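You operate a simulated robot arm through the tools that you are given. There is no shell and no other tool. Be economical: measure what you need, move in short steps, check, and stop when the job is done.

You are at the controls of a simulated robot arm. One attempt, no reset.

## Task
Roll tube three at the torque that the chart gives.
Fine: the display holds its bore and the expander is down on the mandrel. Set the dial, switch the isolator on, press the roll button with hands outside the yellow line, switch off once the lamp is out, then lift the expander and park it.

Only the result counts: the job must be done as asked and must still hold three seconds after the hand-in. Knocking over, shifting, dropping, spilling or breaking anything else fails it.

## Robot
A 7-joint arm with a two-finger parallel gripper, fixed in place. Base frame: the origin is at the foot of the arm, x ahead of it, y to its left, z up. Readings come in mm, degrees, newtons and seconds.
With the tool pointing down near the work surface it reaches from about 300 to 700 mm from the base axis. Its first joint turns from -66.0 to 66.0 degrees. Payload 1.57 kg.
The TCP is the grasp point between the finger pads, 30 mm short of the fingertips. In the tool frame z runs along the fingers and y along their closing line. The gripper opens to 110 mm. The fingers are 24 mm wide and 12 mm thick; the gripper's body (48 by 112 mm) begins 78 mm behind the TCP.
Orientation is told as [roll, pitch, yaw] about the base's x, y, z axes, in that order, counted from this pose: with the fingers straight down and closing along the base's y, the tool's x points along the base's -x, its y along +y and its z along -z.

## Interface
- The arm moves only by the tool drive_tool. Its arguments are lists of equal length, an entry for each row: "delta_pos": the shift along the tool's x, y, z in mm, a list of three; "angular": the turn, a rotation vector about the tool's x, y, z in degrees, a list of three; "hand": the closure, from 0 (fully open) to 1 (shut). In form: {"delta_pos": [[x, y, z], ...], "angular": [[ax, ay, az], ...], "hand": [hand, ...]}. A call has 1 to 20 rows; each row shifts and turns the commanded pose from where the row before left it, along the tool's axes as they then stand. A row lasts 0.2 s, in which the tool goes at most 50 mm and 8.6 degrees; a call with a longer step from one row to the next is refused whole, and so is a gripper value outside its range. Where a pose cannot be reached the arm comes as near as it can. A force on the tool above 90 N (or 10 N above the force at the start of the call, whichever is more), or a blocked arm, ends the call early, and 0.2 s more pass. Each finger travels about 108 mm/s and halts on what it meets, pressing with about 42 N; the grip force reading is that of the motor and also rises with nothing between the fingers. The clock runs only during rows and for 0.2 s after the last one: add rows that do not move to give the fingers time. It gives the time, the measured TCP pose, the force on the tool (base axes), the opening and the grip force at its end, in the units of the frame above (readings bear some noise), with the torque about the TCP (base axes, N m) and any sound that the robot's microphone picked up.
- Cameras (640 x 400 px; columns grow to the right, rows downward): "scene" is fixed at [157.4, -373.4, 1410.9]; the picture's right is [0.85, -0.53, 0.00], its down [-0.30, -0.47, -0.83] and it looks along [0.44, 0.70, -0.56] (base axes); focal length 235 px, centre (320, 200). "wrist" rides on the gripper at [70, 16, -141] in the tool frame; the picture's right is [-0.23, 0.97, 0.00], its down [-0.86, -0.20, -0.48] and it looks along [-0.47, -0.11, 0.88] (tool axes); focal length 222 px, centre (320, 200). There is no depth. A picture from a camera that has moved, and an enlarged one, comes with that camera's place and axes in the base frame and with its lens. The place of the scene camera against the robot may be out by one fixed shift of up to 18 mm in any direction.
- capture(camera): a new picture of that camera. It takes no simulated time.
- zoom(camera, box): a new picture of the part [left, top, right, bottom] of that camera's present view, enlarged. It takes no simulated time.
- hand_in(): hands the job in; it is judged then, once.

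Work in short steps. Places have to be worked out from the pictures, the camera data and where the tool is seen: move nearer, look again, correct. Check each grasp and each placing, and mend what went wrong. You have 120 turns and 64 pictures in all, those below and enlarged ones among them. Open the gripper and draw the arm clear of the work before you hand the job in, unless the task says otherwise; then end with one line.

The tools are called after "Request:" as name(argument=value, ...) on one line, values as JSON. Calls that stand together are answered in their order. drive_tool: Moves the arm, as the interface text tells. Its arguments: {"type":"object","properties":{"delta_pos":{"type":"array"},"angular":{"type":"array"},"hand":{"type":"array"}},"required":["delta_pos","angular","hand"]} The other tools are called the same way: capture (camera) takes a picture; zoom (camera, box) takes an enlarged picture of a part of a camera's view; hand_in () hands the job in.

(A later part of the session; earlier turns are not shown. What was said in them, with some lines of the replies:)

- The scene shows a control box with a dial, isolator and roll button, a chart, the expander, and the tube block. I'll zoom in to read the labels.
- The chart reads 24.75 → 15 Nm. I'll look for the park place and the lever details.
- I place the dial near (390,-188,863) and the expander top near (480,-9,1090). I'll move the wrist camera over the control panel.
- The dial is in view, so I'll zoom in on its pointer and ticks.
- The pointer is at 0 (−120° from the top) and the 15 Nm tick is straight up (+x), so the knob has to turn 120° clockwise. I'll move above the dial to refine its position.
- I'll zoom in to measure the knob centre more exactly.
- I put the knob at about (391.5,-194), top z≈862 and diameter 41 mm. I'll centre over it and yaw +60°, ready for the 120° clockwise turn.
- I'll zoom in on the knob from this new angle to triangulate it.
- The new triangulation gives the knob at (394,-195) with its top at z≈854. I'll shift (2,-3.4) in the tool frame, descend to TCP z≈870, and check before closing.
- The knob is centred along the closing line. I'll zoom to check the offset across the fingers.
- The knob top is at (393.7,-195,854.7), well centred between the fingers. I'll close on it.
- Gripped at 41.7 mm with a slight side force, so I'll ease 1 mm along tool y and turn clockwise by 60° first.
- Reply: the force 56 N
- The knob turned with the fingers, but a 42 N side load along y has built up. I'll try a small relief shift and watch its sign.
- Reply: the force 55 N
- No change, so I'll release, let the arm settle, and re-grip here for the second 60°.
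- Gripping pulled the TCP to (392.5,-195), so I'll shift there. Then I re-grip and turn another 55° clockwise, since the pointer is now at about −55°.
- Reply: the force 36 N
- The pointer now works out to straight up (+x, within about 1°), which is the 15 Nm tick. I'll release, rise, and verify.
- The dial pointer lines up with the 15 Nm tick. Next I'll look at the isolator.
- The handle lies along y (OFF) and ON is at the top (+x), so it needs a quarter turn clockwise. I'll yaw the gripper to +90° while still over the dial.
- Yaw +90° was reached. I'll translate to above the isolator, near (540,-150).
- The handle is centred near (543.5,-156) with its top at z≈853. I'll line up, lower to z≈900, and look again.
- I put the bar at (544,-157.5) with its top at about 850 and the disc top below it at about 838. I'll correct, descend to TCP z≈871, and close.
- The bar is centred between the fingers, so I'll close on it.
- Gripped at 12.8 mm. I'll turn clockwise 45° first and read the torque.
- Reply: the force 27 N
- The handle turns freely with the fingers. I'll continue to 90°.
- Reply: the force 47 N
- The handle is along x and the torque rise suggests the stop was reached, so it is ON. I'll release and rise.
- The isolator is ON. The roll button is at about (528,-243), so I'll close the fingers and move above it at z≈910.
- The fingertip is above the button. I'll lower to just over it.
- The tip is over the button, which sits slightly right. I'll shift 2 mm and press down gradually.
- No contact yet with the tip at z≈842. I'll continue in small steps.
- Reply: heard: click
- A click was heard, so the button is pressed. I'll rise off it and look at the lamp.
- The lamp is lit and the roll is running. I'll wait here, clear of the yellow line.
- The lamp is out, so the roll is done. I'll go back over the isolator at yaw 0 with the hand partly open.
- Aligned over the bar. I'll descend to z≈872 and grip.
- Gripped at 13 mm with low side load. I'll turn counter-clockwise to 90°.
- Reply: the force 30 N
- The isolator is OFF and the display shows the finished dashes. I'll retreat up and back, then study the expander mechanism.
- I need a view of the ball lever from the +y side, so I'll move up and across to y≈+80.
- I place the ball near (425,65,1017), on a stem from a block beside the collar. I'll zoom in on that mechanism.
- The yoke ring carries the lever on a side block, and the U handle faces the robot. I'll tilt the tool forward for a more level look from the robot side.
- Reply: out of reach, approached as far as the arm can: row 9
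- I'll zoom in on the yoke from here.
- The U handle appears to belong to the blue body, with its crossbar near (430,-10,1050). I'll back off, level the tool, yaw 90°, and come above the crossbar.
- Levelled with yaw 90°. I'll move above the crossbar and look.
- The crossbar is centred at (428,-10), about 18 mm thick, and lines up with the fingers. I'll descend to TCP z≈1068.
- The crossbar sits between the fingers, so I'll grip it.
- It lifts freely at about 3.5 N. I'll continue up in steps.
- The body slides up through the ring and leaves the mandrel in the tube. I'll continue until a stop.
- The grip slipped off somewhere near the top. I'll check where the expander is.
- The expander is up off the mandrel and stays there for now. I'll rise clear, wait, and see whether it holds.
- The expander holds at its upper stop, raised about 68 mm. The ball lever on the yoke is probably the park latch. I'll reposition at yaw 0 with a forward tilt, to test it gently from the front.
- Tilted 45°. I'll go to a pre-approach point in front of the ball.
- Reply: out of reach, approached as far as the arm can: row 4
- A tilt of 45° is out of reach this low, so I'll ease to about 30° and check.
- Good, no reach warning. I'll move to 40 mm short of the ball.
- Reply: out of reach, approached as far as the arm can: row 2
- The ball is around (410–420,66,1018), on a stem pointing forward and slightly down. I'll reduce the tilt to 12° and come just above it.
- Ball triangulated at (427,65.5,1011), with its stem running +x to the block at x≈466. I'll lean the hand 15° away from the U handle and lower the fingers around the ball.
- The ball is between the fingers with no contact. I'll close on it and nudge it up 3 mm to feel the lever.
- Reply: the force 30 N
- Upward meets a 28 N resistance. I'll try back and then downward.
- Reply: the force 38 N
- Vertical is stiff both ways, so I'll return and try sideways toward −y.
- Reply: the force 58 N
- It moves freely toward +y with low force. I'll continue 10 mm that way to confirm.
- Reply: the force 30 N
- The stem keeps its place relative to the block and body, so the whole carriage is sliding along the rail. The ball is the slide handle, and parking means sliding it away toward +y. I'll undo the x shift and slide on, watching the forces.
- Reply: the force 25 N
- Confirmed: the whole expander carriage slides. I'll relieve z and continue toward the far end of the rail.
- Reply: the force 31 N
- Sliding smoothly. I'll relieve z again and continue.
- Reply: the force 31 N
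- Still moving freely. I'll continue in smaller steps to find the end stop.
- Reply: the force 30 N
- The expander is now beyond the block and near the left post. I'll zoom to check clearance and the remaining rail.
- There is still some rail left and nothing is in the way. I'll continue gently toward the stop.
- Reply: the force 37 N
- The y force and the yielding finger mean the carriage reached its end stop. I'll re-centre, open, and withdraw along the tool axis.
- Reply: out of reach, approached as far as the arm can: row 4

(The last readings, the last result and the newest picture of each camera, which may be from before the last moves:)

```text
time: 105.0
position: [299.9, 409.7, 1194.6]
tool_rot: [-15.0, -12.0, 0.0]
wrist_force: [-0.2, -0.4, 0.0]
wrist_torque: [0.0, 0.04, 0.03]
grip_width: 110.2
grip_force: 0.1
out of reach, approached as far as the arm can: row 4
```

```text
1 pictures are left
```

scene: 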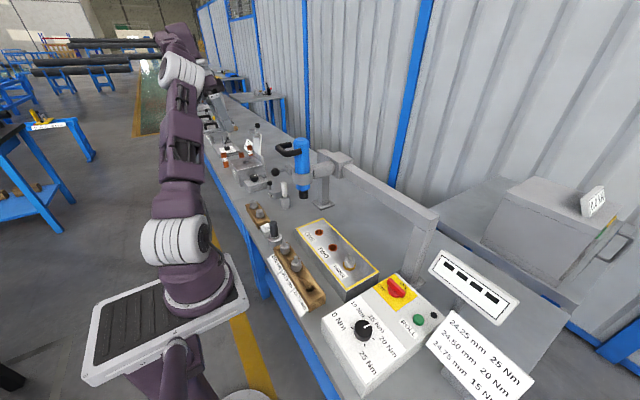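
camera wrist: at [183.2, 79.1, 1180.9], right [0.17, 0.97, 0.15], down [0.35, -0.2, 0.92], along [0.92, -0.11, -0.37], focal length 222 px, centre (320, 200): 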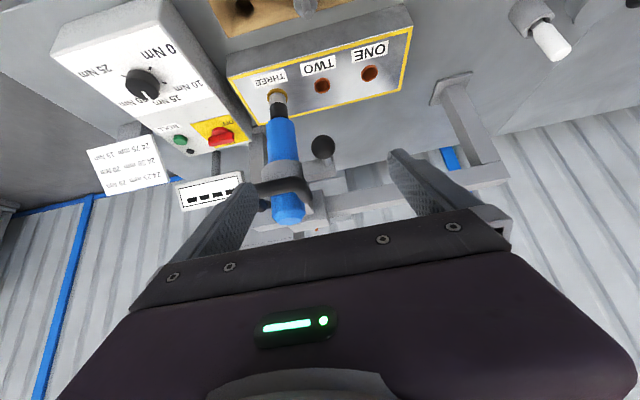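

The expander is up, at the far end of the rail, and the arm is clear. I'll use the last picture as a final check.

Request:
zoom(camera="scene", box=[230, 120, 450, 345])

```text
1.78 times, centred on (340, 232) of scene
camera zoom: at [157.4, -373.4, 1410.9], right [0.85, -0.53, 0.0], down [-0.3, -0.47, -0.83], along [0.44, 0.7, -0.56], focal length 418 px, centre (284, 142)
```

zoom: 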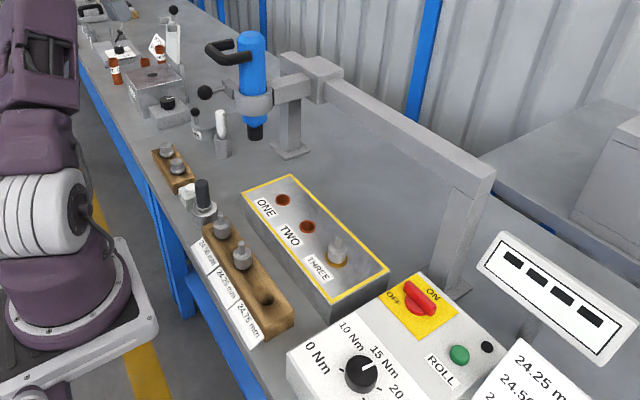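

The tube is rolled at 15 Nm, the isolator is off, the lamp is out, and the expander is lifted and parked at the rail's end stop. I'm handing in.

Request:
hand_in()

```text
The job is handed in.
```

I rolled tube three at 15 Nm, the chart's figure for 24.75 mm. The lamp is out, the isolator is off, and the expander is lifted and slid to the end of its rail; nothing marks a park spot, so I took that end stop as the park position. The mandrel stayed in the tube.
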